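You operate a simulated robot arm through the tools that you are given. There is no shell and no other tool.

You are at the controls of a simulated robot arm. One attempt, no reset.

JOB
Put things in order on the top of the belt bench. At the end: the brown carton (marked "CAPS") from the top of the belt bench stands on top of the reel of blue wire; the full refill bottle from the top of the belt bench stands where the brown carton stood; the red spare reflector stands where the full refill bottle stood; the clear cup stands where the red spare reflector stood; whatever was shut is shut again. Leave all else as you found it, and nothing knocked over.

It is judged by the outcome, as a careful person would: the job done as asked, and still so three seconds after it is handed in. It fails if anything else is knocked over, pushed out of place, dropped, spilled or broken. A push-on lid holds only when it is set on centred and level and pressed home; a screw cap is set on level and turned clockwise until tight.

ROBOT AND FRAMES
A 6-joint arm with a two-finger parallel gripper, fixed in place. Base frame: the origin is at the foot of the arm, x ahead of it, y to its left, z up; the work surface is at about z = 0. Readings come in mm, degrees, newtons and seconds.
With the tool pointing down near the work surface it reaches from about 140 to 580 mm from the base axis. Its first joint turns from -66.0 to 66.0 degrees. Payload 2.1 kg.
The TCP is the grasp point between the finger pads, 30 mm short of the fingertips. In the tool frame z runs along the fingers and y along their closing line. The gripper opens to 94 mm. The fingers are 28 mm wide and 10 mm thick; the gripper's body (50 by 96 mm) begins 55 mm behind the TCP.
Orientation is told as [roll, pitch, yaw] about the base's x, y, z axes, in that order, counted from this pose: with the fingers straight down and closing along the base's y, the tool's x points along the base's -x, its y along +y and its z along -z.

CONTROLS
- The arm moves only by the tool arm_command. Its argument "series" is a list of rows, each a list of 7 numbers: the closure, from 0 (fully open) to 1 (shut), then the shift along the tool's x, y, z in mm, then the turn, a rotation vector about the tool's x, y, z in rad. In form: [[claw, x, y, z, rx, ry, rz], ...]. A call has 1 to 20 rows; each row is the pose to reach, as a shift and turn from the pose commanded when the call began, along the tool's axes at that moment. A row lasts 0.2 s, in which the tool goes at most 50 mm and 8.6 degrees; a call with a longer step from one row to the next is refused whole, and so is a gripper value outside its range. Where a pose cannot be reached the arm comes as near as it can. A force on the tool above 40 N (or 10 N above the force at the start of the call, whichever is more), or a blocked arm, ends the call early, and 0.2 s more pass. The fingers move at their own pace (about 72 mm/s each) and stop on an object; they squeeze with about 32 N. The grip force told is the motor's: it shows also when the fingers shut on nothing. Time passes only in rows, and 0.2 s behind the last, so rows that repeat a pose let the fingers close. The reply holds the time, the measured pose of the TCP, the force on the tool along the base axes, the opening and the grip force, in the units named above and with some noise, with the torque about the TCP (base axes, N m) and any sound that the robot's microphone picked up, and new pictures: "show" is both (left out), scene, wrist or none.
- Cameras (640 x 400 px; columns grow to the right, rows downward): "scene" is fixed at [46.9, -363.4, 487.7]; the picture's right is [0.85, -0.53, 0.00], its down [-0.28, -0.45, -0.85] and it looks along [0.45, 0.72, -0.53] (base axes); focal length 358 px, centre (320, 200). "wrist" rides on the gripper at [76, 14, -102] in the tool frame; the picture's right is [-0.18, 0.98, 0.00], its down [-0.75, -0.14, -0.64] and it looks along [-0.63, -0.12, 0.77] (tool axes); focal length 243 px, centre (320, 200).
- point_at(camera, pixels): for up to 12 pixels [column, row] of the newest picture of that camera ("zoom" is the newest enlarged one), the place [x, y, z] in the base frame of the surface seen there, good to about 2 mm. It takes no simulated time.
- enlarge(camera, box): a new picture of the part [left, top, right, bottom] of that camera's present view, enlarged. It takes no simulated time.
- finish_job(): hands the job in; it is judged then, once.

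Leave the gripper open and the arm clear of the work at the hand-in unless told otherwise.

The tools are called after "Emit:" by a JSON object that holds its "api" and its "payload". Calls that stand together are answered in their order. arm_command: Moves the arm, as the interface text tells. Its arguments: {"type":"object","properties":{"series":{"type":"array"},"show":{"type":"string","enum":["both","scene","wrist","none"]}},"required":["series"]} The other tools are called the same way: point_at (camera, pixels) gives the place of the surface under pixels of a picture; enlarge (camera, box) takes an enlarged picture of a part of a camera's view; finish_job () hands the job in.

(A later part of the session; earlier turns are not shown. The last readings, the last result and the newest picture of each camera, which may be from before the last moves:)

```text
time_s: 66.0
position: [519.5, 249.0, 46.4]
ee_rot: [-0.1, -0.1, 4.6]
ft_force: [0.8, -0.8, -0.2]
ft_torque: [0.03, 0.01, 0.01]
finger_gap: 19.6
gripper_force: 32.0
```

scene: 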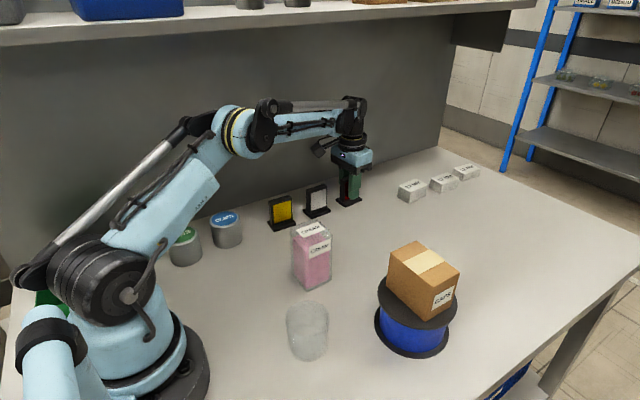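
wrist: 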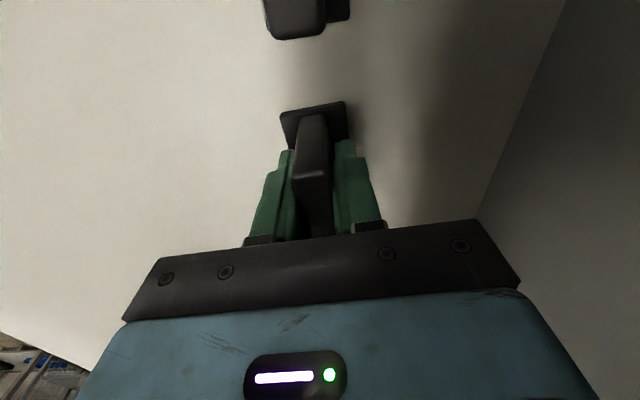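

It is held, with a gap of 19.6 mm and 32 N. I'll test-lift slowly.

Emit:
{"api": "arm_command", "payload": {"series": [[1, 0, 0, -0.5, 0, 0, 0], [1, 0, 0, -1, 0, 0, 0], [1, 0, 0, -2, 0, 0, 0], [1, 0, 0, -3, 0, 0, 0], [1, 0, 0, -4, 0, 0, 0], [1, 0, 0, -6, 0, 0, 0], [1, 0, 0, -8, 0, 0, 0], [1, 0, 0, -10, 0, 0, 0], [1, 0, 0, -10, 0, 0, 0]]}}

Emit:
{"api": "enlarge", "payload": {"camera": "scene", "box": [290, 130, 410, 230]}}

```text
time_s: 68.0
position: [520.3, 250.1, 58.0]
ee_rot: [-0.1, 0.0, 4.6]
ft_force: [0.0, 0.0, -0.3]
ft_torque: [0.0, 0.01, -0.03]
finger_gap: 19.6
gripper_force: 32.0
```

scene: 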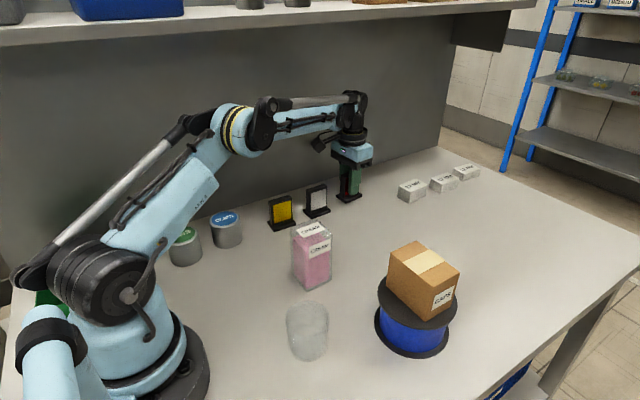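
wrist: 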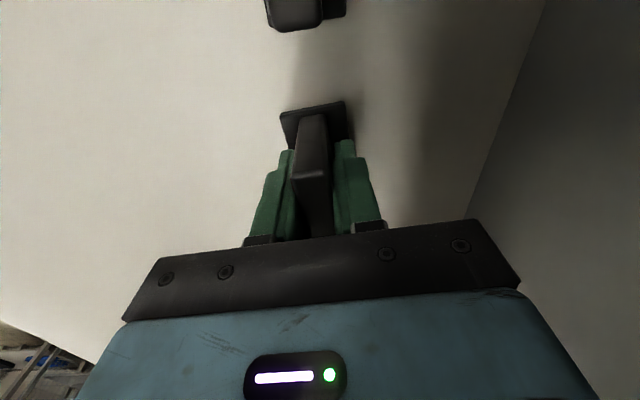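

```text
4.00 times, centred on (350, 180) of scene
```

zoom: 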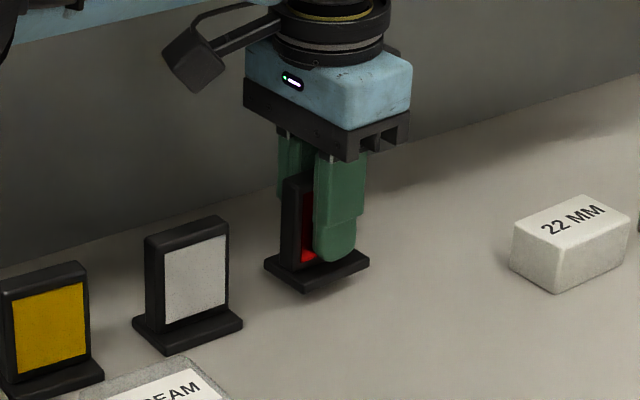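

The reflector is off the bench and steady. I'll lift 20 mm more and start carrying it toward the bottle's old place at (521, 5.7).

Emit:
{"api": "arm_command", "payload": {"series": [[1, 0, 0, -1, 0, 0, 0], [1, 0, 0, -3, 0, 0, 0], [1, 0, 0, -7, 0, 0, 0], [1, 0, 0, -12, 0, 0, 0], [1, 0, 0, -17, 0, 0, 0], [1, 0.2, -2, -20, 0, 0, 0], [1, 0.5, -6, -21, 0, 0, 0], [1, 0.9, -12, -21, 0, 0, 0], [1, 1.5, -20, -21, 0, 0, 0], [1, 2.3, -30, -21, 0, 0, 0], [1, 3.2, -42, -21, 0, 0, 0], [1, 4.1, -55, -21, 0, 0, 0], [1, 5.1, -68, -21, 0, 0, 0], [1, 6.1, -81, -21, 0, 0, 0], [1, 7.0, -93, -21, 0, 0, 0], [1, 7.8, -104, -21, 0, 0, 0], [1, 8.5, -113, -21, 0, 0, 0], [1, 8.9, -118, -21, 0, 0, 0], [1, 9.0, -120, -21, 0, 0, 0], [1, 9.0, -120, -21, 0, 0, 0]]}}

```text
time_s: 72.2
position: [520.3, 128.8, 77.2]
ee_rot: [0.0, 0.0, 4.5]
ft_force: [0.1, 0.5, -0.3]
ft_torque: [0.02, 0.0, -0.01]
finger_gap: 19.4
gripper_force: 32.4
```

scene: 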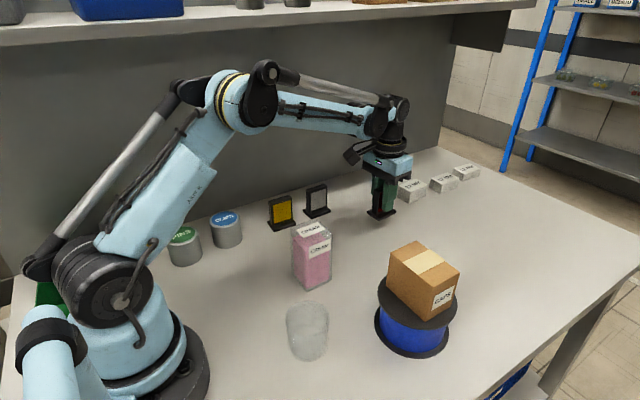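
wrist: 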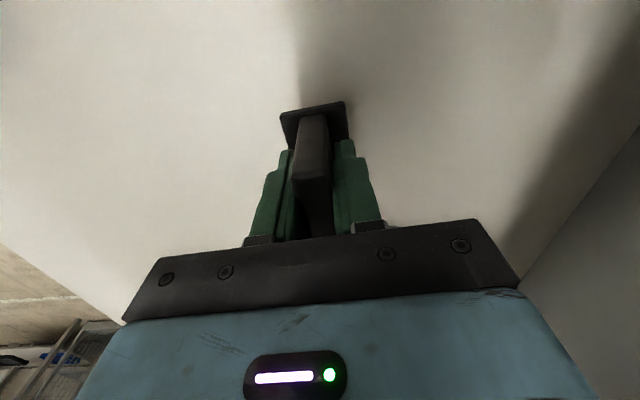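

It is halfway. I'll carry it the remaining 123 mm to the bottle's old place.

Emit:
{"api": "arm_command", "payload": {"series": [[1, 0.2, -2, 0, 0, 0, 0], [1, 0.5, -6, 0, 0, 0, 0], [1, 0.9, -12, 0, 0, 0, 0], [1, 1.6, -21, 0, 0, 0, 0], [1, 2.5, -33, 0, 0, 0, 0], [1, 3.5, -46, 0, 0, 0, 0], [1, 4.5, -59, 0, 0, 0, 0], [1, 5.5, -72, 0, 0, 0, 0], [1, 6.5, -85, 0, 0, 0, 0], [1, 7.5, -98, 0, 0, 0, 0], [1, 8.3, -109, 0, 0, 0, 0], [1, 8.9, -117, 0, 0, 0, 0], [1, 9.2, -121.5, 0, 0, 0, 0], [1, 9.26, -122.8, 0, 0, 0, 0], [1, 9.26, -122.8, 5, 0, 0, 0], [1, 9.26, -122.8, 12, 0, 0, 0], [1, 9.26, -122.8, 19, 0, 0, 0], [1, 9.26, -122.8, 25, 0, 0, 0], [1, 9.26, -122.8, 28, 0, 0, 0], [1, 9.26, -122.8, 28, 0, 0, 0]]}}

Emit:
{"api": "enlarge", "payload": {"camera": "scene", "box": [360, 150, 500, 280]}}

```text
time_s: 76.4
position: [521.8, 6.7, 50.3]
ee_rot: [0.1, -0.1, 4.6]
ft_force: [-0.7, 0.1, -0.8]
ft_torque: [0.02, -0.01, -0.02]
finger_gap: 19.4
gripper_force: 32.0
```

scene: 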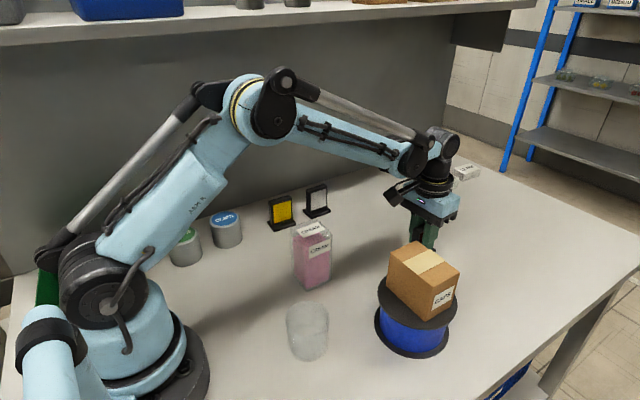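
wrist: 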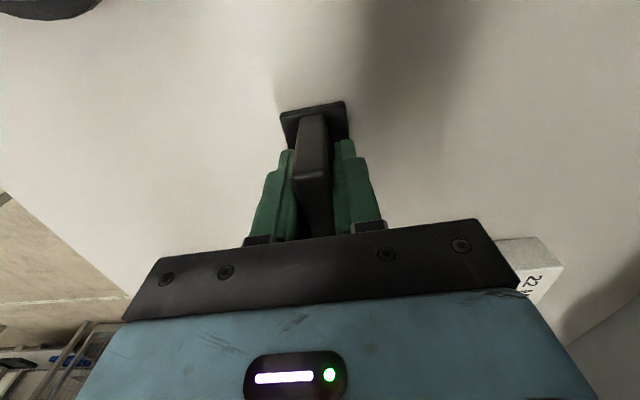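

```text
3.08 times, centred on (430, 215) of scene
```

zoom: 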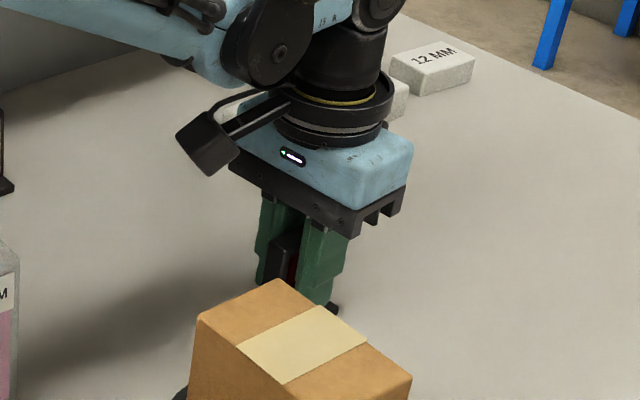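

The reflector's base is about 3 mm above the bench at the bottle's old place. I'll lower in small steps to contact.

Emit:
{"api": "arm_command", "payload": {"series": [[1, 0, 0, 1, 0, 0, 0], [1, 0, 0, 2, 0, 0, 0], [1, 0, 0, 2.5, 0, 0, 0], [1, 0, 0, 3, 0, 0, 0], [1, 0, 0, 3, 0, 0, 0]], "show": "none"}}

```text
time_s: 77.6
position: [520.9, 7.0, 46.9]
ee_rot: [0.0, -0.1, 4.5]
ft_force: [-0.5, 0.4, -1.0]
ft_torque: [-0.02, -0.01, 0.01]
finger_gap: 19.5
gripper_force: 32.0
```

Emit:
{"api": "arm_command", "payload": {"series": [[1, 0, 0, 0.5, 0, 0, 0], [1, 0, 0, 0.5, 0, 0, 0]], "show": "none"}}

```text
time_s: 78.2
position: [521.5, 5.6, 46.7]
ee_rot: [0.0, 0.1, 4.6]
ft_force: [0.1, 0.3, -0.9]
ft_torque: [0.01, 0.0, -0.01]
finger_gap: 19.5
gripper_force: 31.9
```

There is no contact yet at a commanded z of 46.8. I'll keep lowering half a millimetre at a time.

Emit:
{"api": "arm_command", "payload": {"series": [[1, 0, 0, 0.5, 0, 0, 0], [1, 0, 0, 0.5, 0, 0, 0]], "show": "none"}}

```text
time_s: 78.8
position: [520.0, 5.8, 46.3]
ee_rot: [0.0, 0.0, 4.5]
ft_force: [0.2, 1.1, -1.0]
ft_torque: [-0.03, 0.01, -0.03]
finger_gap: 19.4
gripper_force: 32.3
```

Emit:
{"api": "arm_command", "payload": {"series": [[1, 0, 0, 0.5, 0, 0, 0], [1, 0, 0, 0.5, 0, 0, 0]], "show": "scene"}}

Emit:
{"api": "enlarge", "payload": {"camera": "scene", "box": [390, 200, 470, 270]}}

```text
time_s: 79.4
position: [521.3, 6.0, 45.7]
ee_rot: [0.0, 0.0, 4.6]
ft_force: [-0.2, 0.3, 0.2]
ft_torque: [0.01, 0.0, 0.0]
finger_gap: 19.4
gripper_force: 32.1
```

scene: 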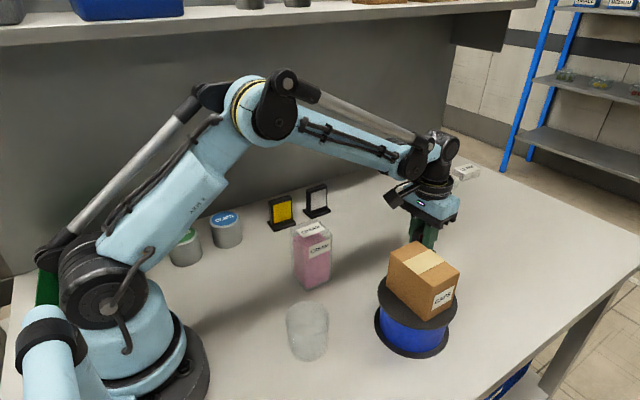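

```text
5.71 times, centred on (430, 235) of scene
```

zoom: 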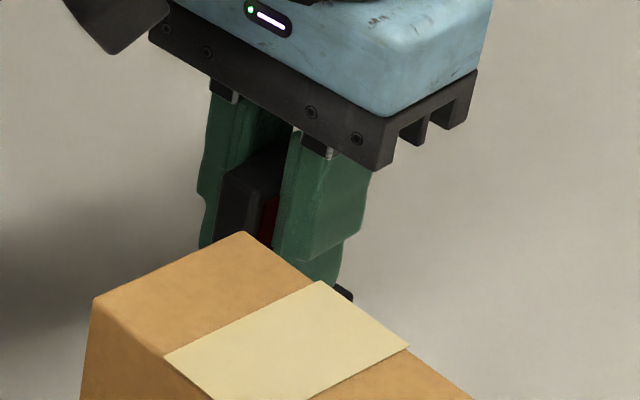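

Emit:
{"api": "arm_command", "payload": {"series": [[1, 0, 0, 0.4, 0, 0, 0], [1, 0, 0, 0.4, 0, 0, 0]], "show": "wrist"}}

```text
time_s: 80.0
position: [521.7, 5.9, 45.3]
ee_rot: [0.0, 0.0, 4.5]
ft_force: [-2.6, 1.9, 9.7]
ft_torque: [0.04, 0.03, 0.02]
finger_gap: 19.5
gripper_force: 31.9
```

wrist: 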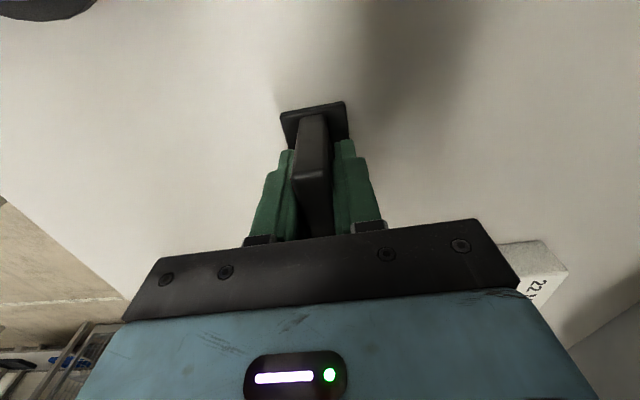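

Contact at 9.7 N, so the reflector stands on the bench. I'll back off 0.4 mm and open in small steps.

Emit:
{"api": "arm_command", "payload": {"series": [[1, 0, 0, -0.3, 0, 0, 0], [1, 0, 0, -0.4, 0, 0, 0], [0.79, 0, 0, -0.4, 0, 0, 0], [0.77, 0, 0, -0.4, 0, 0, 0], [0.74, 0, 0, -0.4, 0, 0, 0], [0.68, 0, 0, -0.4, 0, 0, 0], [0.6, 0, 0, -0.4, 0, 0, 0], [0.45, 0, 0, -0.4, 0, 0, 0], [0.3, 0, 0, -0.4, 0, 0, 0], [0.3, 0, 0, -0.4, 0, 0, 0]]}}

Emit:
{"api": "enlarge", "payload": {"camera": "wrist", "box": [220, 80, 440, 240]}}

```text
time_s: 82.2
position: [522.5, 5.6, 46.0]
ee_rot: [0.0, 0.1, 4.7]
ft_force: [-0.3, 0.2, 1.4]
ft_torque: [0.01, -0.02, -0.02]
finger_gap: 65.7
gripper_force: 0.0
```

scene: 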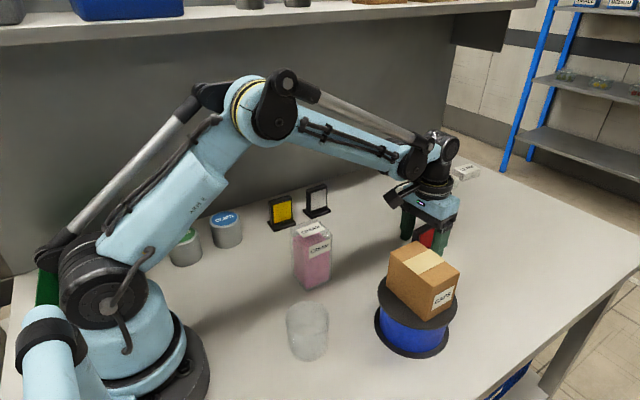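
wrist: 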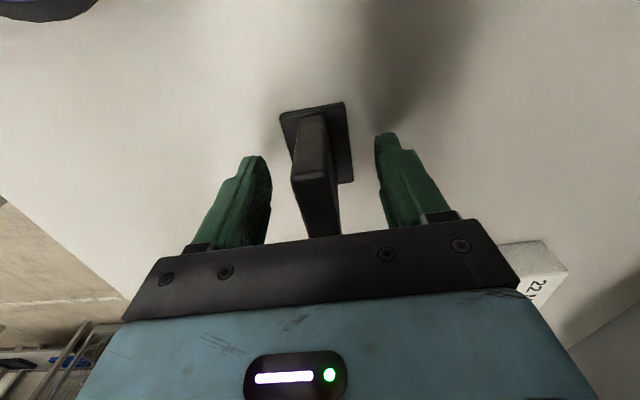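

```text
2.50 times, centred on (330, 160) of wrist
```

zoom: 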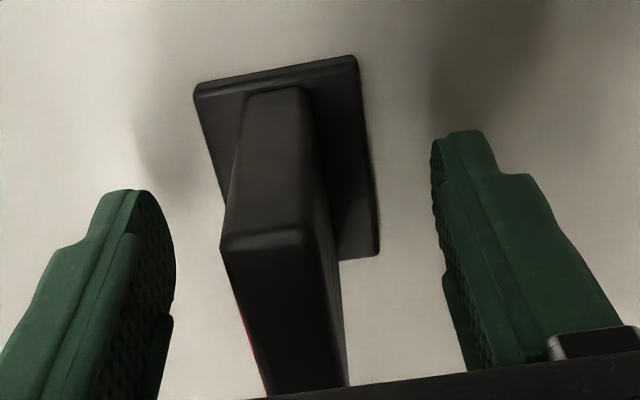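

The reflector stands free and upright. I'll rise straight up to z 200.

Emit:
{"api": "arm_command", "payload": {"series": [[0.3, 0, 0, -5, 0, 0, 0], [0.3, 0, 0, -20, 0, 0, 0], [0.2, 0, 0, -45, 0, 0, 0], [0.1, 0, 0, -75, 0, 0, 0], [0, 0, 0, -105, 0, 0, 0], [0, 0, 0, -135, 0, 0, 0], [0, 0, 0, -154, 0, 0, 0], [0, 0, 0, -154, 0, 0, 0]]}}

Emit:
{"api": "enlarge", "payload": {"camera": "scene", "box": [360, 180, 480, 360]}}

```text
time_s: 84.0
position: [519.8, 4.2, 200.1]
ee_rot: [0.1, -0.1, 4.7]
ft_force: [-0.7, 0.6, 0.1]
ft_torque: [0.04, 0.0, 0.0]
finger_gap: 94.1
gripper_force: 0.1
```

scene: 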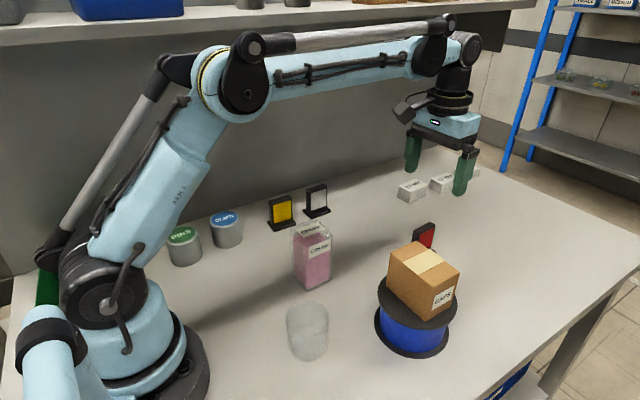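
wrist: 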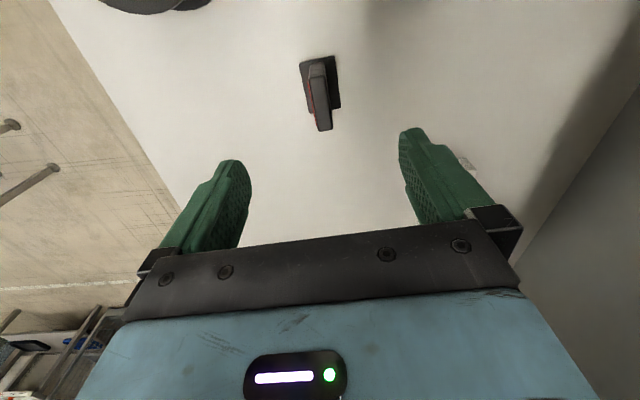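

```text
2.22 times, centred on (420, 270) of scene
```

zoom: 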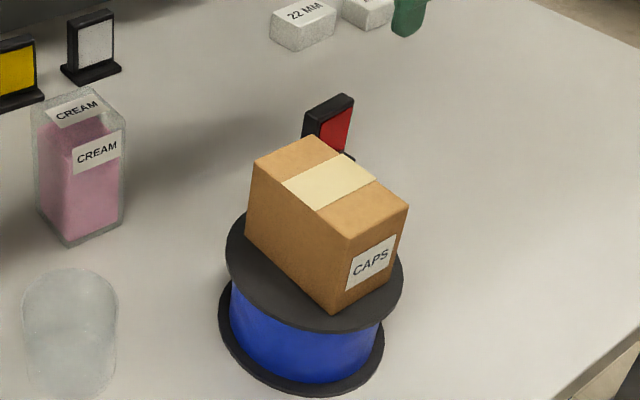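

The red reflector stands at the bottle's old place. I'll move over to the cup at about (218.5, −54) at z 200, above everything, turning back to yaw 0.

Emit:
{"api": "arm_command", "payload": {"series": [[0, 15, -1.7, 0, 0, 0, 0.004], [0, 45, -5.2, 0, 0, 0, 0.012], [0, 82, -9.5, 0, 0, 0, 0.022], [0, 120, -13.9, 0, 0, 0, 0.032], [0, 158, -18.3, 0, 0, 0, 0.042], [0, 196, -22.7, 0, 0, 0, 0.052], [0, 234, -27, 0, 0, 0, 0.062], [0, 270, -31.2, 0, 0, 0, 0.072], [0, 297, -34.3, 0, 0, 0, 0.078], [0, 306.3, -35.4, 0, 0, 0, 0.08], [0, 306.3, -35.4, 0, 0, 0, 0.08]]}}

Emit:
{"api": "enlarge", "payload": {"camera": "wrist", "box": [220, 0, 440, 220]}}

```text
time_s: 86.4
position: [220.1, -53.1, 200.5]
ee_rot: [-0.1, 0.0, 0.1]
ft_force: [0.3, 0.1, 0.0]
ft_torque: [-0.01, 0.01, 0.01]
finger_gap: 93.7
gripper_force: 0.1
```

scene: 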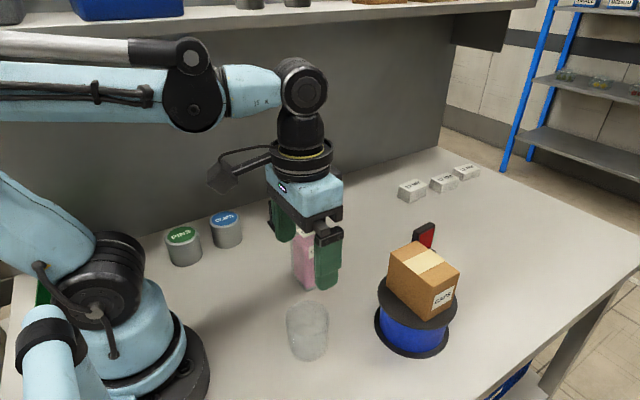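
wrist: 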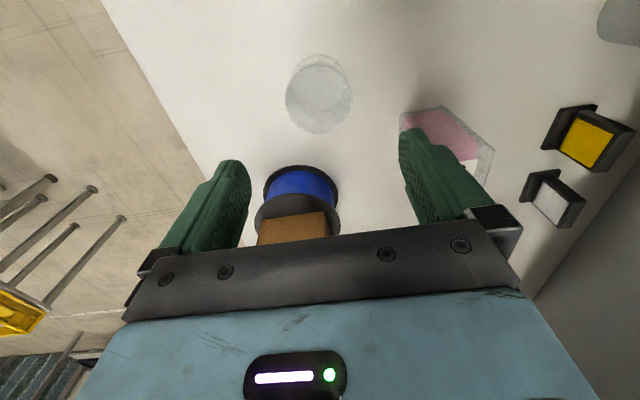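

```text
1.82 times, centred on (330, 110) of wrist
```

zoom: 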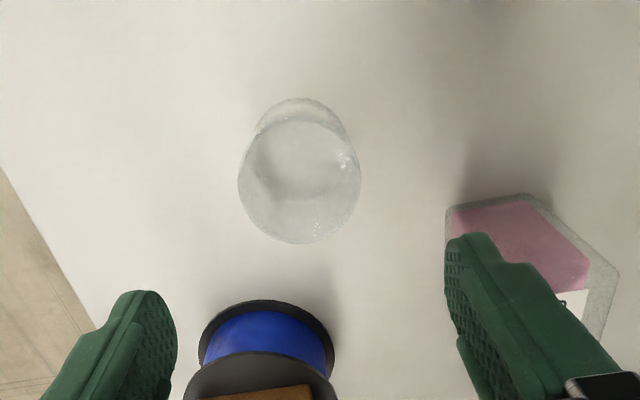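

The cup lies below the gripper; from both views I get its centre near (218, −54.5). I'll lower to z 103, with the fingertips just above the rim, and check.

Emit:
{"api": "arm_command", "payload": {"series": [[0, 0.3, -0.5, 15, 0, 0, 0], [0, 0.3, -0.5, 40, 0, 0, 0], [0, 0.3, -0.5, 65, 0, 0, 0], [0, 0.3, -0.5, 87, 0, 0, 0], [0, 0.3, -0.5, 97, 0, 0, 0], [0, 0.3, -0.5, 97, 0, 0, 0]]}}

Emit:
{"api": "enlarge", "payload": {"camera": "wrist", "box": [200, 20, 440, 240]}}

Emit:
{"api": "enlarge", "payload": {"camera": "scene", "box": [250, 230, 370, 370]}}

```text
time_s: 87.8
position: [219.9, -54.1, 103.6]
ee_rot: [0.1, 0.0, 0.1]
ft_force: [0.4, -0.2, 0.1]
ft_torque: [0.0, -0.04, 0.01]
finger_gap: 94.0
gripper_force: 0.0
```

scene: 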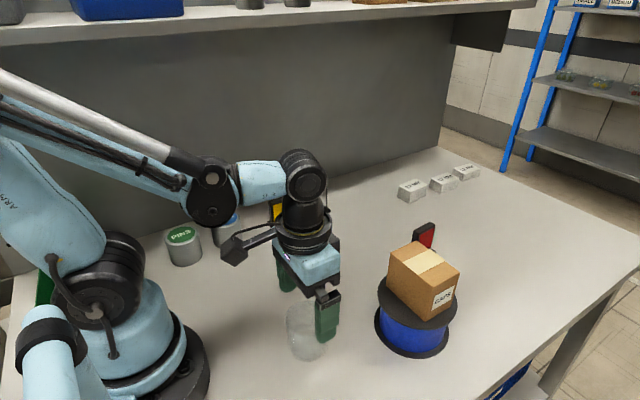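
wrist: 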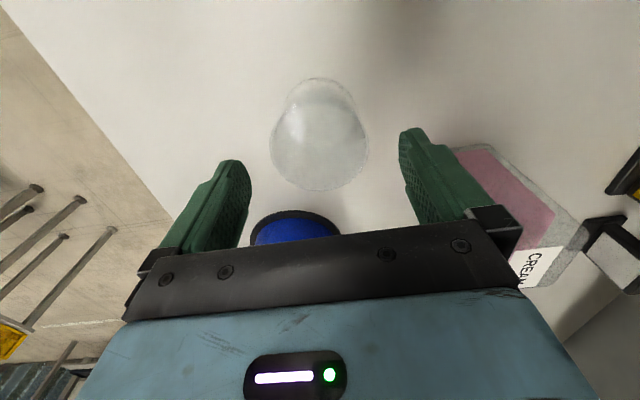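

```text
1.82 times, centred on (320, 130) of wrist
```

zoom: 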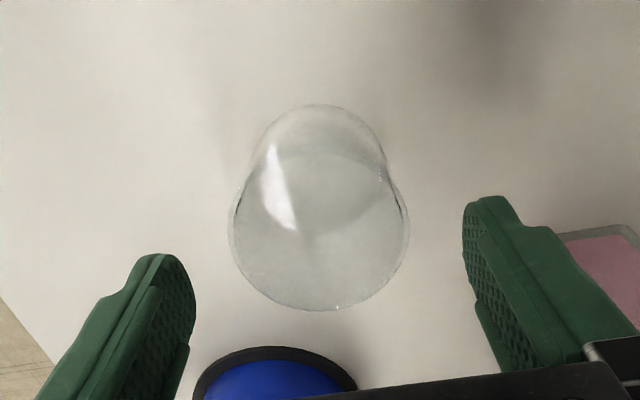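

```text
2.86 times, centred on (310, 300) of scene
```

zoom: 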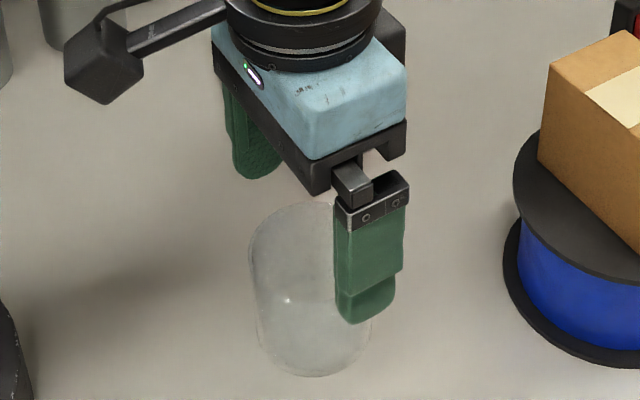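

The cup is well centred between the fingers. I'll descend 65 mm so the fingertips reach about z 8.

Emit:
{"api": "arm_command", "payload": {"series": [[0, 0, 0, 12, 0, 0, 0], [0, 0, 0, 27, 0, 0, 0], [0, 0, 0, 42, 0, 0, 0], [0, 0, 0, 56, 0, 0, 0], [0, 0, 0, 64, 0, 0, 0], [0, 0, 0, 64, 0, 0, 0]]}}

Emit:
{"api": "enlarge", "payload": {"camera": "wrist", "box": [200, 40, 440, 250]}}

```text
time_s: 89.2
position: [218.8, -54.8, 38.9]
ee_rot: [0.0, -0.1, 0.0]
ft_force: [-0.1, 0.2, 0.4]
ft_torque: [0.03, -0.01, 0.05]
finger_gap: 93.9
gripper_force: 0.0
```

scene: 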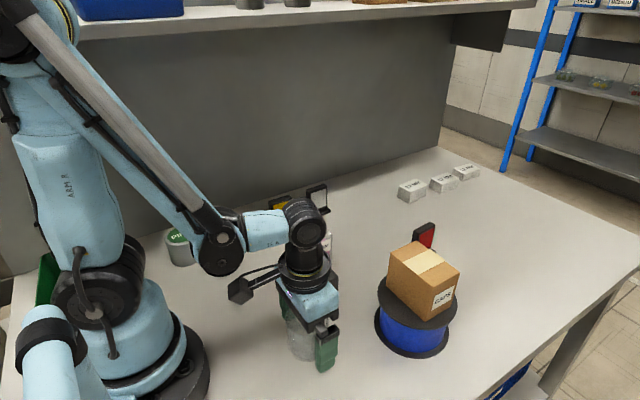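
wrist: 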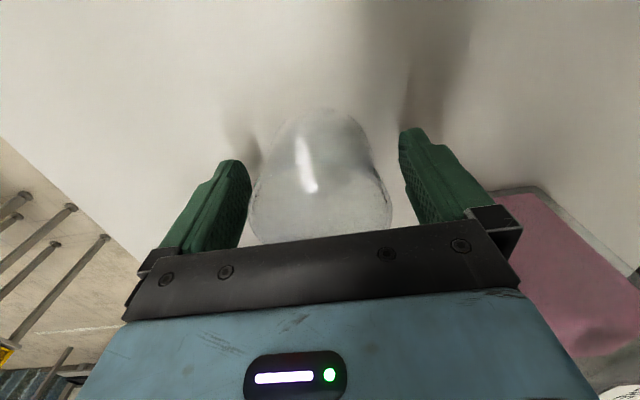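

```text
1.90 times, centred on (320, 145) of wrist
```

zoom: 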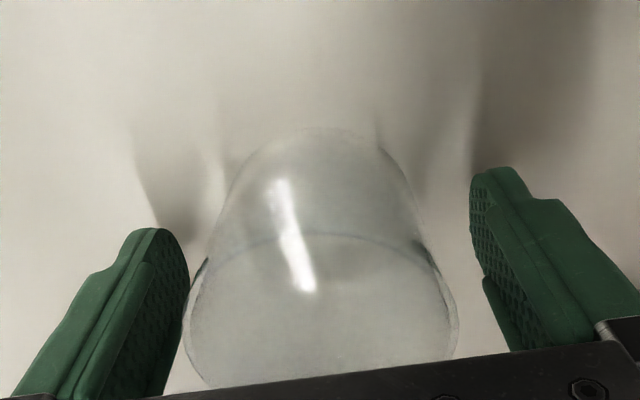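

The cup sits between the fingers. I'll close in small steps.

Emit:
{"api": "arm_command", "payload": {"series": [[0.15, 0, 0, 0, 0, 0, 0], [0.22, 0, 0, 0, 0, 0, 0], [0.26, 0, 0, 0, 0, 0, 0], [0.29, 0, 0, 0, 0, 0, 0], [0.32, 0, 0, 0, 0, 0, 0], [0.36, 0, 0, 0, 0, 0, 0], [0.4, 0, 0, 0, 0, 0, 0], [0.4, 0, 0, 0, 0, 0, 0]], "show": "wrist"}}

```text
time_s: 91.0
position: [217.7, -54.6, 38.0]
ee_rot: [-0.1, 0.1, 0.0]
ft_force: [-0.6, -0.7, -0.2]
ft_torque: [0.03, 0.02, 0.0]
finger_gap: 65.3
gripper_force: 31.5
```

wrist: 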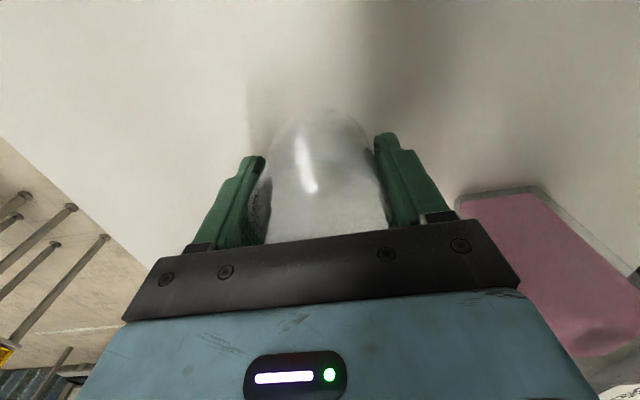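

The cup is held, with a gap of 65.3 mm and 31.5 N. I'll test-lift slowly.

Emit:
{"api": "arm_command", "payload": {"series": [[0.6, 0, 0, -0.5, 0, 0, 0], [0.6, 0, 0, -1, 0, 0, 0], [0.6, 0, 0, -2, 0, 0, 0], [0.6, 0, 0, -3, 0, 0, 0], [0.6, 0, 0, -4, 0, 0, 0], [0.6, 0, 0, -6, 0, 0, 0], [0.6, 0, 0, -8, 0, 0, 0], [0.6, 0, 0, -10, 0, 0, 0], [0.6, 0, 0, -10, 0, 0, 0]]}}

Emit:
{"api": "enlarge", "payload": {"camera": "scene", "box": [250, 230, 370, 380]}}

```text
time_s: 93.0
position: [219.7, -55.0, 49.4]
ee_rot: [0.1, 0.0, 0.0]
ft_force: [-0.3, -0.6, -1.0]
ft_torque: [-0.01, 0.0, 0.03]
finger_gap: 65.2
gripper_force: 31.9
```

scene: 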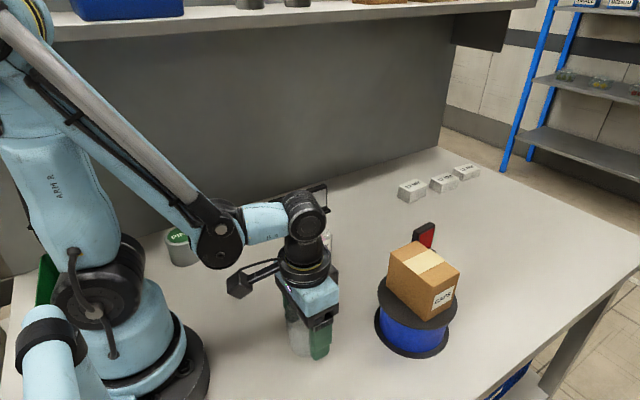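
wrist: 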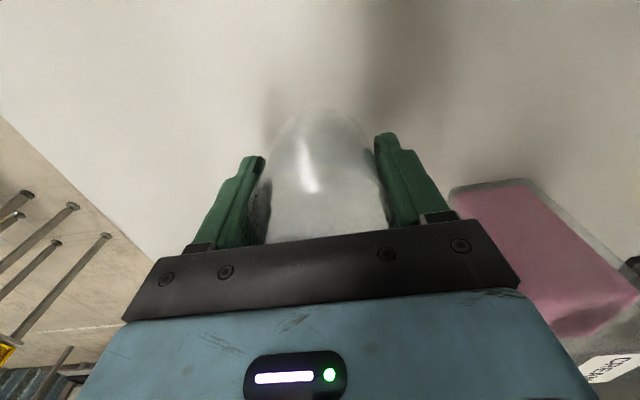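

```text
2.67 times, centred on (310, 305) of scene
```

zoom: 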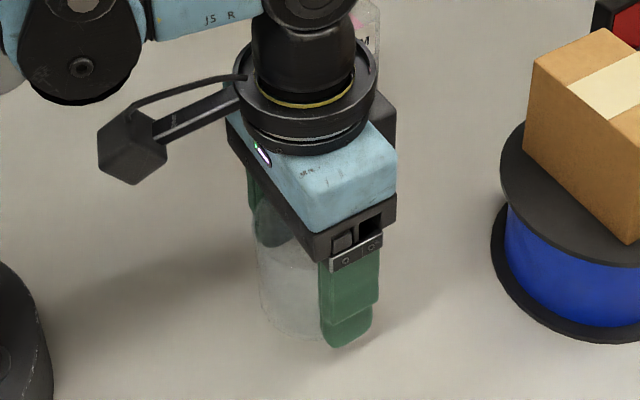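

The cup is clear of the bench and steady. I'll lift to z 200, above the bottle and the carton, before carrying it across.

Emit:
{"api": "arm_command", "payload": {"series": [[0.6, 0, 0, -1, 0, 0, 0], [0.6, 0, 0, -3, 0, 0, 0], [0.6, 0, 0, -6, 0, 0, 0], [0.6, 0, 0, -11, 0, 0, 0], [0.6, 0, 0, -18, 0, 0, 0], [0.6, 0, 0, -27, 0, 0, 0], [0.6, 0, 0, -37, 0, 0, 0], [0.6, 0, 0, -47, 0, 0, 0], [0.6, 0, 0, -57, 0, 0, 0], [0.6, 0, 0, -67, 0, 0, 0], [0.6, 0, 0, -77, 0, 0, 0], [0.6, 0, 0, -87, 0, 0, 0], [0.6, 0, 0, -97, 0, 0, 0], [0.6, 0, 0, -107, 0, 0, 0], [0.6, 0, 0, -117, 0, 0, 0], [0.6, 0, 0, -127, 0, 0, 0], [0.6, 0, 0, -137, 0, 0, 0], [0.6, 0, 0, -145, 0, 0, 0], [0.6, 0, 0, -150, 0, 0, 0], [0.6, 0, 0, -151, 0, 0, 0]]}}

```text
time_s: 97.2
position: [217.9, -53.7, 200.9]
ee_rot: [0.0, 0.0, 0.0]
ft_force: [-0.7, 0.0, 0.3]
ft_torque: [0.01, -0.01, 0.0]
finger_gap: 65.6
gripper_force: 31.9
```

scene: 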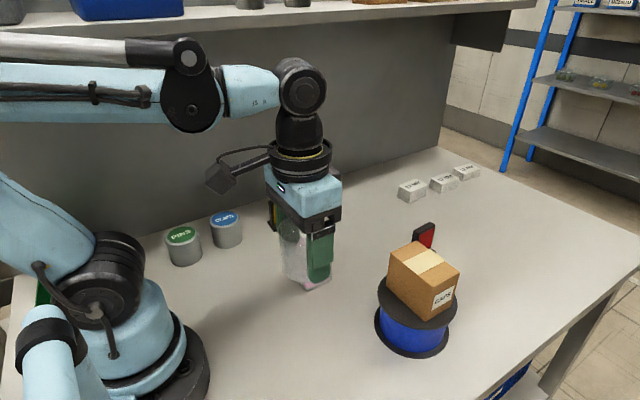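
wrist: 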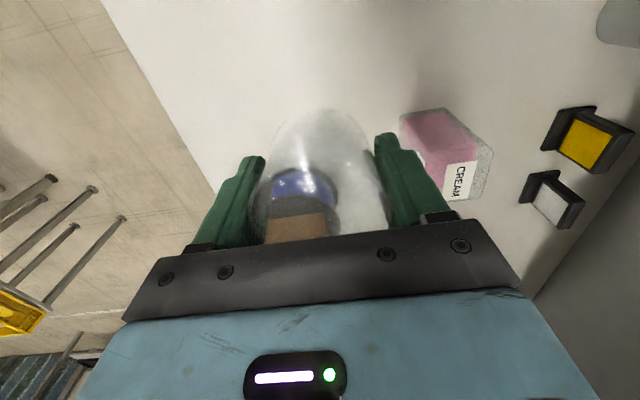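

The cup is held. I'll carry it gently toward (515, 100) at this height.

Emit:
{"api": "arm_command", "payload": {"series": [[0.6, -0.9, 0.5, 0, 0, 0, 0], [0.6, -3.5, 1.8, 0, 0, 0, 0], [0.6, -8.9, 4.6, 0, 0, 0, 0], [0.6, -17.7, 9.2, 0, 0, 0, 0], [0.6, -30.2, 15.7, 0, 0, 0, 0], [0.6, -45.2, 23.6, 0, 0, 0, 0], [0.6, -61.2, 31.9, 0, 0, 0, 0], [0.6, -77.2, 40.2, 0, 0, 0, 0], [0.6, -93.1, 48.5, 0, 0, 0, 0], [0.6, -109.1, 56.8, 0, 0, 0, 0], [0.6, -125.1, 65.1, 0, 0, 0, 0], [0.6, -141, 73.4, 0, 0, 0, 0], [0.6, -157, 81.7, 0, 0, 0, 0], [0.6, -173, 90.1, 0, 0, 0, 0], [0.6, -188.9, 98.4, 0, 0, 0, 0], [0.6, -204.9, 106.7, 0, 0, 0, 0], [0.6, -220.9, 115, 0, 0, 0, 0], [0.6, -233.3, 121.5, 0, 0, 0, 0], [0.6, -241.3, 125.6, 0, 0, 0, 0], [0.6, -244.8, 127.5, 0, 0, 0, 0]]}}

```text
time_s: 101.4
position: [463.8, 73.9, 200.3]
ee_rot: [-0.1, 0.0, 0.1]
ft_force: [-0.4, -0.1, -0.7]
ft_torque: [-0.01, -0.02, -0.02]
finger_gap: 65.4
gripper_force: 31.9
```

scene: 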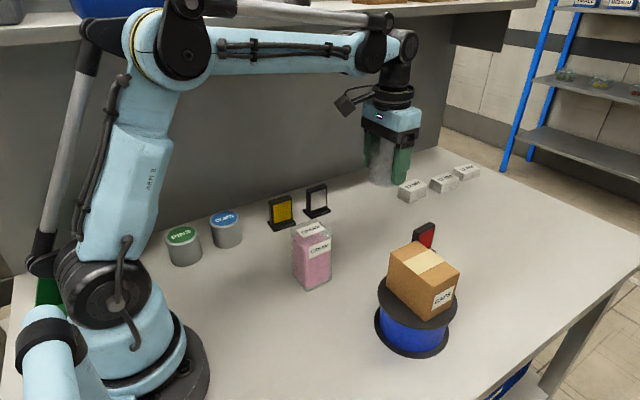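
wrist: 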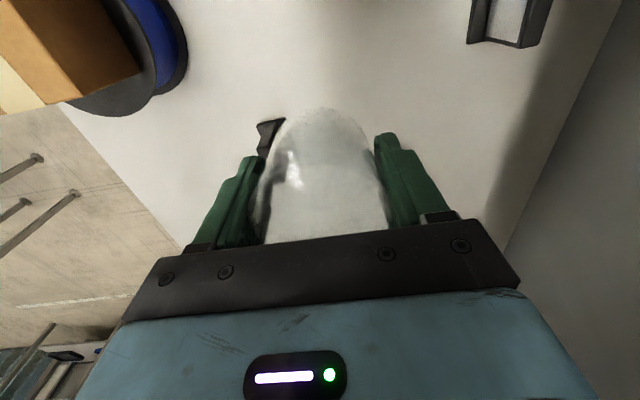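

The carry is steady. I'll go on to (519.5, 115) while lowering to z 110, so everything is below the shelf.

Emit:
{"api": "arm_command", "payload": {"series": [[0.6, -0.6, 0.4, 0.9, 0, 0, 0], [0.6, -2.3, 1.7, 3.6, 0, 0, 0], [0.6, -5.1, 3.8, 8.1, 0, 0, 0], [0.6, -9.6, 7.1, 15.3, 0, 0, 0], [0.6, -15.8, 11.8, 25.2, 0, 0, 0], [0.6, -22.6, 16.8, 36, 0, 0, 0], [0.6, -29.4, 21.8, 46.8, 0, 0, 0], [0.6, -36.2, 26.9, 57.6, 0, 0, 0], [0.6, -42.4, 31.5, 67.5, 0, 0, 0], [0.6, -48, 35.7, 76.5, 0, 0, 0], [0.6, -52.5, 39.1, 83.7, 0, 0, 0], [0.6, -55.4, 41.2, 88.2, 0, 0, 0], [0.6, -56.5, 42, 90, 0, 0, 0], [0.6, -56.5, 42, 90, 0, 0, 0]]}}

```text
time_s: 104.4
position: [520.7, 115.0, 108.9]
ee_rot: [-0.1, 0.1, 0.0]
ft_force: [-0.4, -0.7, 0.4]
ft_torque: [0.0, -0.03, 0.0]
finger_gap: 65.4
gripper_force: 32.1
```

scene: 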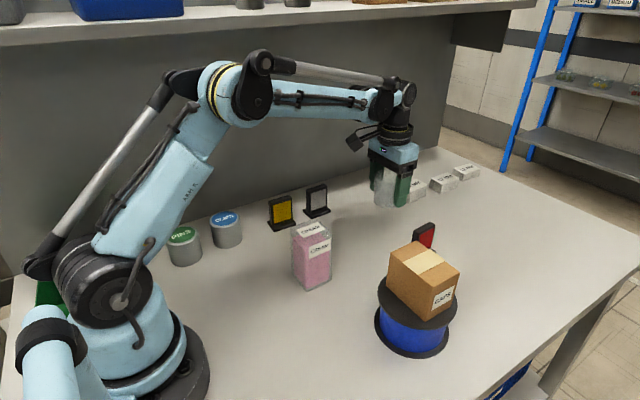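
wrist: 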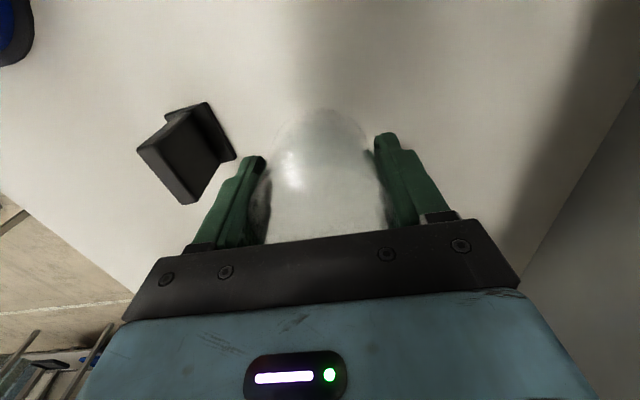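

I'll move in under the shelf to the reflector's old place (519.8, 249), lowering gently to z 75 on the way.

Emit:
{"api": "arm_command", "payload": {"series": [[0.6, 0, 1, 0.3, 0, 0, 0], [0.6, 0, 4, 1, 0, 0, 0], [0.6, 0, 9, 2.4, 0, 0, 0], [0.6, -0.1, 17, 4.4, 0, 0, 0], [0.6, -0.1, 28, 7.3, 0, 0, 0], [0.6, -0.1, 41, 10.7, 0, 0, 0], [0.6, -0.1, 54, 14.1, 0, 0, 0], [0.6, -0.2, 67, 17.5, 0, 0, 0], [0.6, -0.2, 80, 20.9, 0, 0, 0], [0.6, -0.2, 93, 24.3, 0, 0, 0], [0.6, -0.2, 106, 27.7, 0, 0, 0], [0.6, -0.3, 117, 30.6, 0, 0, 0], [0.6, -0.3, 126, 32.9, 0, 0, 0], [0.6, -0.3, 132, 34.5, 0, 0, 0], [0.6, -0.3, 134, 35, 0, 0, 0], [0.6, -0.3, 134, 35, 0, 0, 0]]}}

Emit:
{"api": "enlarge", "payload": {"camera": "scene", "box": [280, 100, 430, 230]}}

```text
time_s: 107.8
position: [520.1, 248.0, 74.8]
ee_rot: [0.1, 0.0, 0.0]
ft_force: [0.6, 0.2, -0.9]
ft_torque: [-0.01, -0.02, 0.02]
finger_gap: 65.5
gripper_force: 31.2
```

scene: 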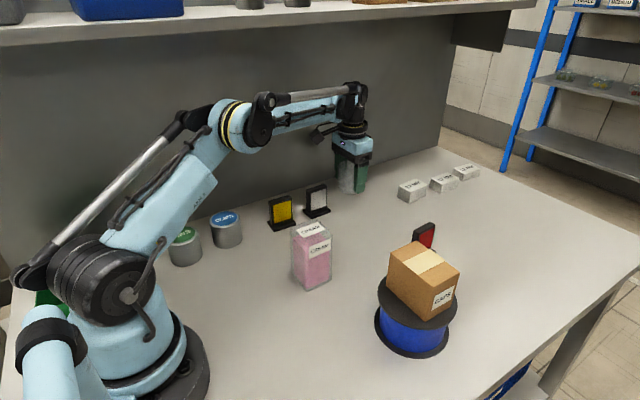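
wrist: 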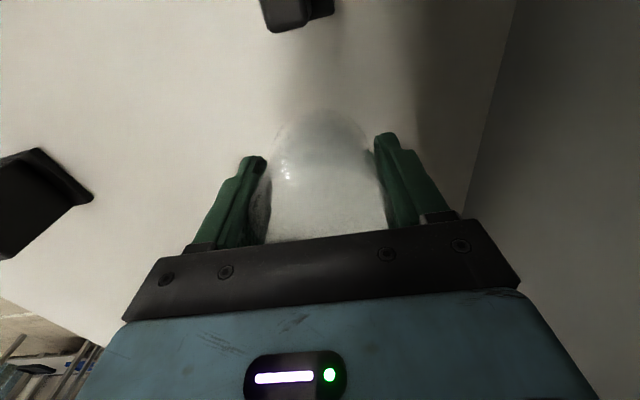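

```text
3.08 times, centred on (355, 165) of scene
```

zoom: 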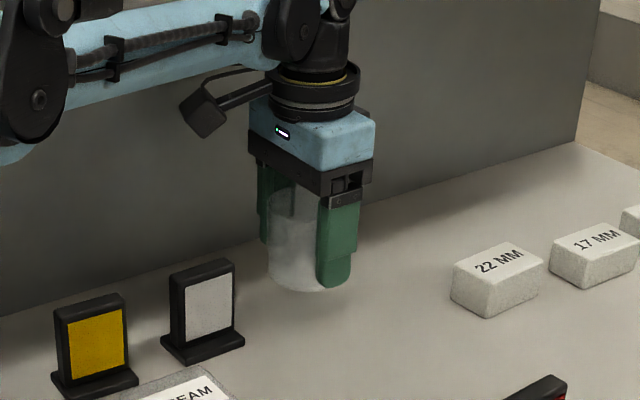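

The cup is above the reflector's old place with its bottom at about z 36. I'll lower 33 mm slowly.

Emit:
{"api": "arm_command", "payload": {"series": [[0.6, 0, 0, 1, 0, 0, 0], [0.6, 0, 0, 3, 0, 0, 0], [0.6, 0, 0, 7, 0, 0, 0], [0.6, 0, 0, 12, 0, 0, 0], [0.6, 0, 0, 17, 0, 0, 0], [0.6, 0, 0, 22, 0, 0, 0], [0.6, 0, 0, 27, 0, 0, 0], [0.6, 0, 0, 30, 0, 0, 0], [0.6, 0, 0, 32, 0, 0, 0], [0.6, 0, 0, 33.5, 0, 0, 0], [0.6, 0, 0, 34.5, 0, 0, 0], [0.6, 0, 0, 34.5, 0, 0, 0]]}}

Emit:
{"api": "enlarge", "payload": {"camera": "scene", "box": [290, 130, 410, 230]}}

```text
time_s: 110.4
position: [521.0, 250.2, 40.3]
ee_rot: [0.1, 0.0, 0.0]
ft_force: [0.1, 0.2, -0.1]
ft_torque: [-0.02, -0.03, 0.02]
finger_gap: 65.6
gripper_force: 32.3
```

scene: 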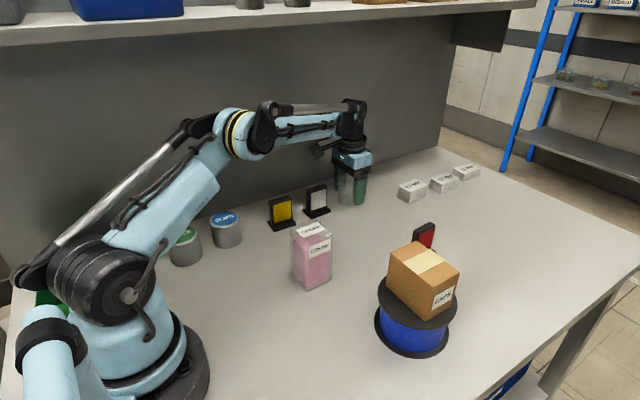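
wrist: 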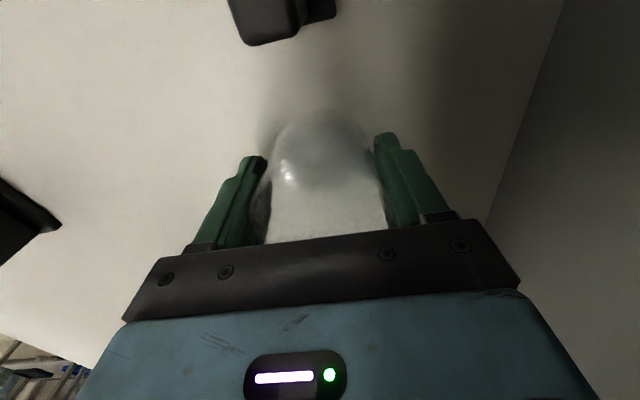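

```text
4.00 times, centred on (350, 180) of scene
```

zoom: 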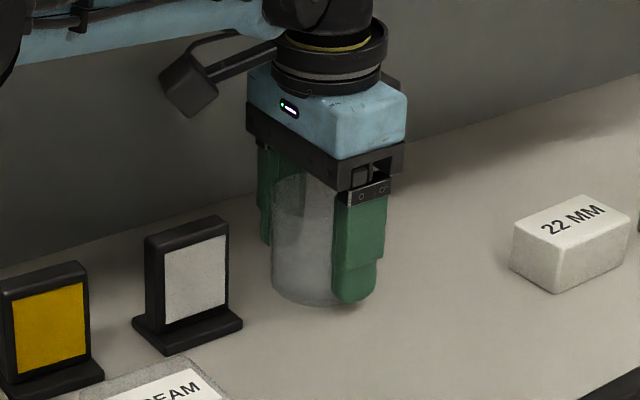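

It is near contact. I'll lower in half-millimetre steps.

Emit:
{"api": "arm_command", "payload": {"series": [[0.6, 0, 0, 0.5, 0, 0, 0], [0.6, 0, 0, 1, 0, 0, 0], [0.6, 0, 0, 1, 0, 0, 0]], "show": "none"}}

```text
time_s: 111.2
position: [519.7, 249.3, 38.6]
ee_rot: [0.0, 0.0, 0.0]
ft_force: [-0.3, -0.3, 0.0]
ft_torque: [-0.04, 0.04, -0.02]
finger_gap: 65.4
gripper_force: 32.1
```

Emit:
{"api": "arm_command", "payload": {"series": [[0.6, 0, 0, 0.5, 0, 0, 0], [0.6, 0, 0, 0.5, 0, 0, 0]], "show": "none"}}

```text
time_s: 111.8
position: [521.6, 248.5, 38.6]
ee_rot: [0.0, 0.0, 0.0]
ft_force: [-3.1, -0.8, 8.1]
ft_torque: [0.02, 0.2, 0.02]
finger_gap: 65.5
gripper_force: 32.1
```

Contact at 8.1 N. I'll back off 0.3 mm and open in small steps.

Emit:
{"api": "arm_command", "payload": {"series": [[0.6, 0, 0, -0.2, 0, 0, 0], [0.6, 0, 0, -0.4, 0, 0, 0], [0.31, 0, 0, -0.4, 0, 0, 0], [0.29, 0, 0, -0.4, 0, 0, 0], [0.27, 0, 0, -0.4, 0, 0, 0], [0.24, 0, 0, -0.4, 0, 0, 0], [0.18, 0, 0, -0.4, 0, 0, 0], [0.1, 0, 0, -0.4, 0, 0, 0], [0, 0, 0, -0.4, 0, 0, 0], [0, 0, 0, -0.4, 0, 0, 0]]}}

Emit:
{"api": "enlarge", "payload": {"camera": "scene", "box": [290, 130, 410, 230]}}

```text
time_s: 114.0
position: [521.4, 249.3, 37.9]
ee_rot: [0.0, 0.0, 0.0]
ft_force: [1.2, 0.1, -0.2]
ft_torque: [0.0, -0.05, 0.01]
finger_gap: 94.2
gripper_force: 0.0
```

scene: 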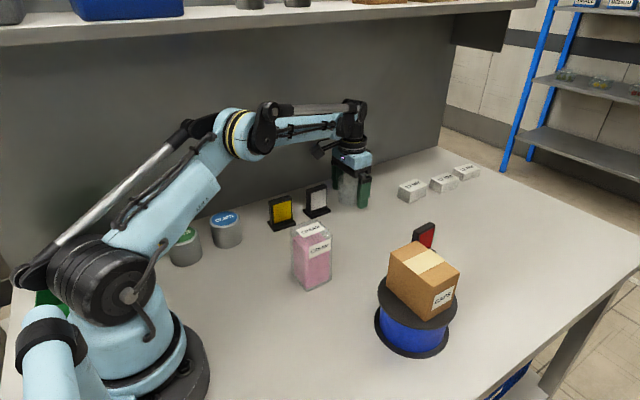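
wrist: 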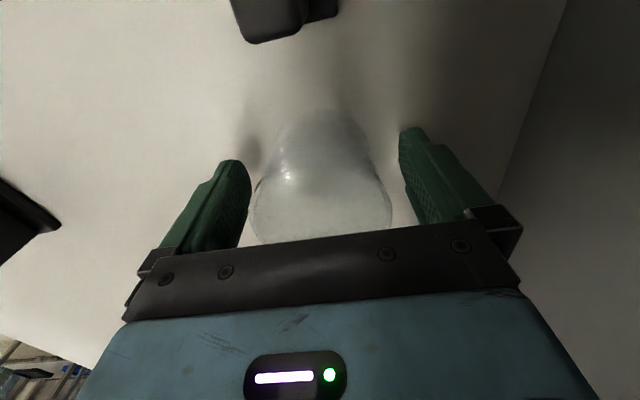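

```text
4.00 times, centred on (350, 180) of scene
```

zoom: 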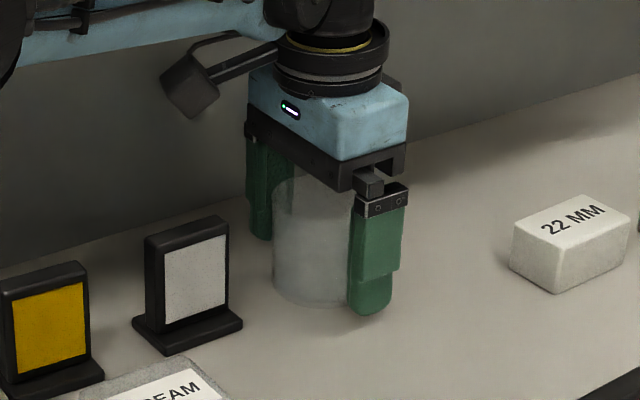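

The cup stands free at the reflector's old place. I'll rise straight up 80 mm, staying below the shelf, then withdraw toward −y.

Emit:
{"api": "arm_command", "payload": {"series": [[0, 0, 0, -4, 0, 0, 0], [0, 0, 0, -12, 0, 0, 0], [0, 0, 0, -25, 0, 0, 0], [0, 0, 0, -40, 0, 0, 0], [0, 0, 0, -57, 0, 0, 0], [0, 0, 0, -72, 0, 0, 0], [0, 0, 0, -80, 0, 0, 0], [0, 0, 0, -80, 0, 0, 0], [0, 0, -10, -80, 0, 0, 0], [0, 0, -35, -80, 0, 0, 0], [0, 0, -65, -80, 0, 0, 0], [0, 0, -95, -80, 0, 0, 0], [0, 0, -120, -80, 0, 0, 0], [0, 0, -130, -85, 0, 0, 0], [0, 0, -130, -85, 0, 0, 0]]}}

Emit:
{"api": "enlarge", "payload": {"camera": "scene", "box": [290, 130, 430, 230]}}

```text
time_s: 117.2
position: [520.7, 119.6, 124.3]
ee_rot: [0.1, 0.0, 0.0]
ft_force: [-0.1, -0.3, 0.0]
ft_torque: [0.04, 0.03, 0.0]
finger_gap: 93.9
gripper_force: 0.0
```

scene: 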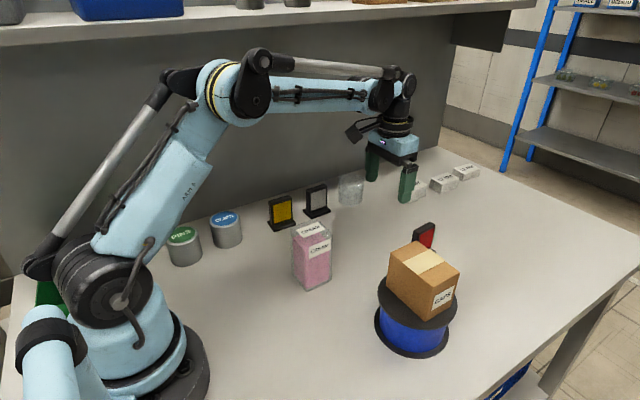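
wrist: 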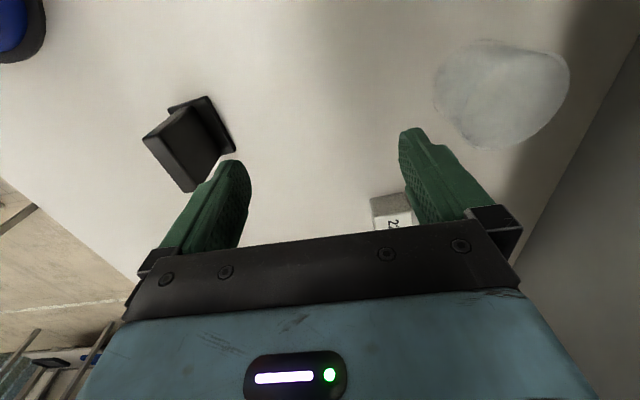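

```text
4.00 times, centred on (360, 180) of scene
```

zoom: 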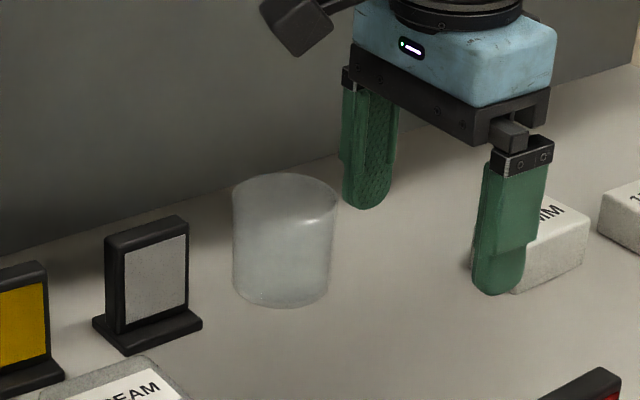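

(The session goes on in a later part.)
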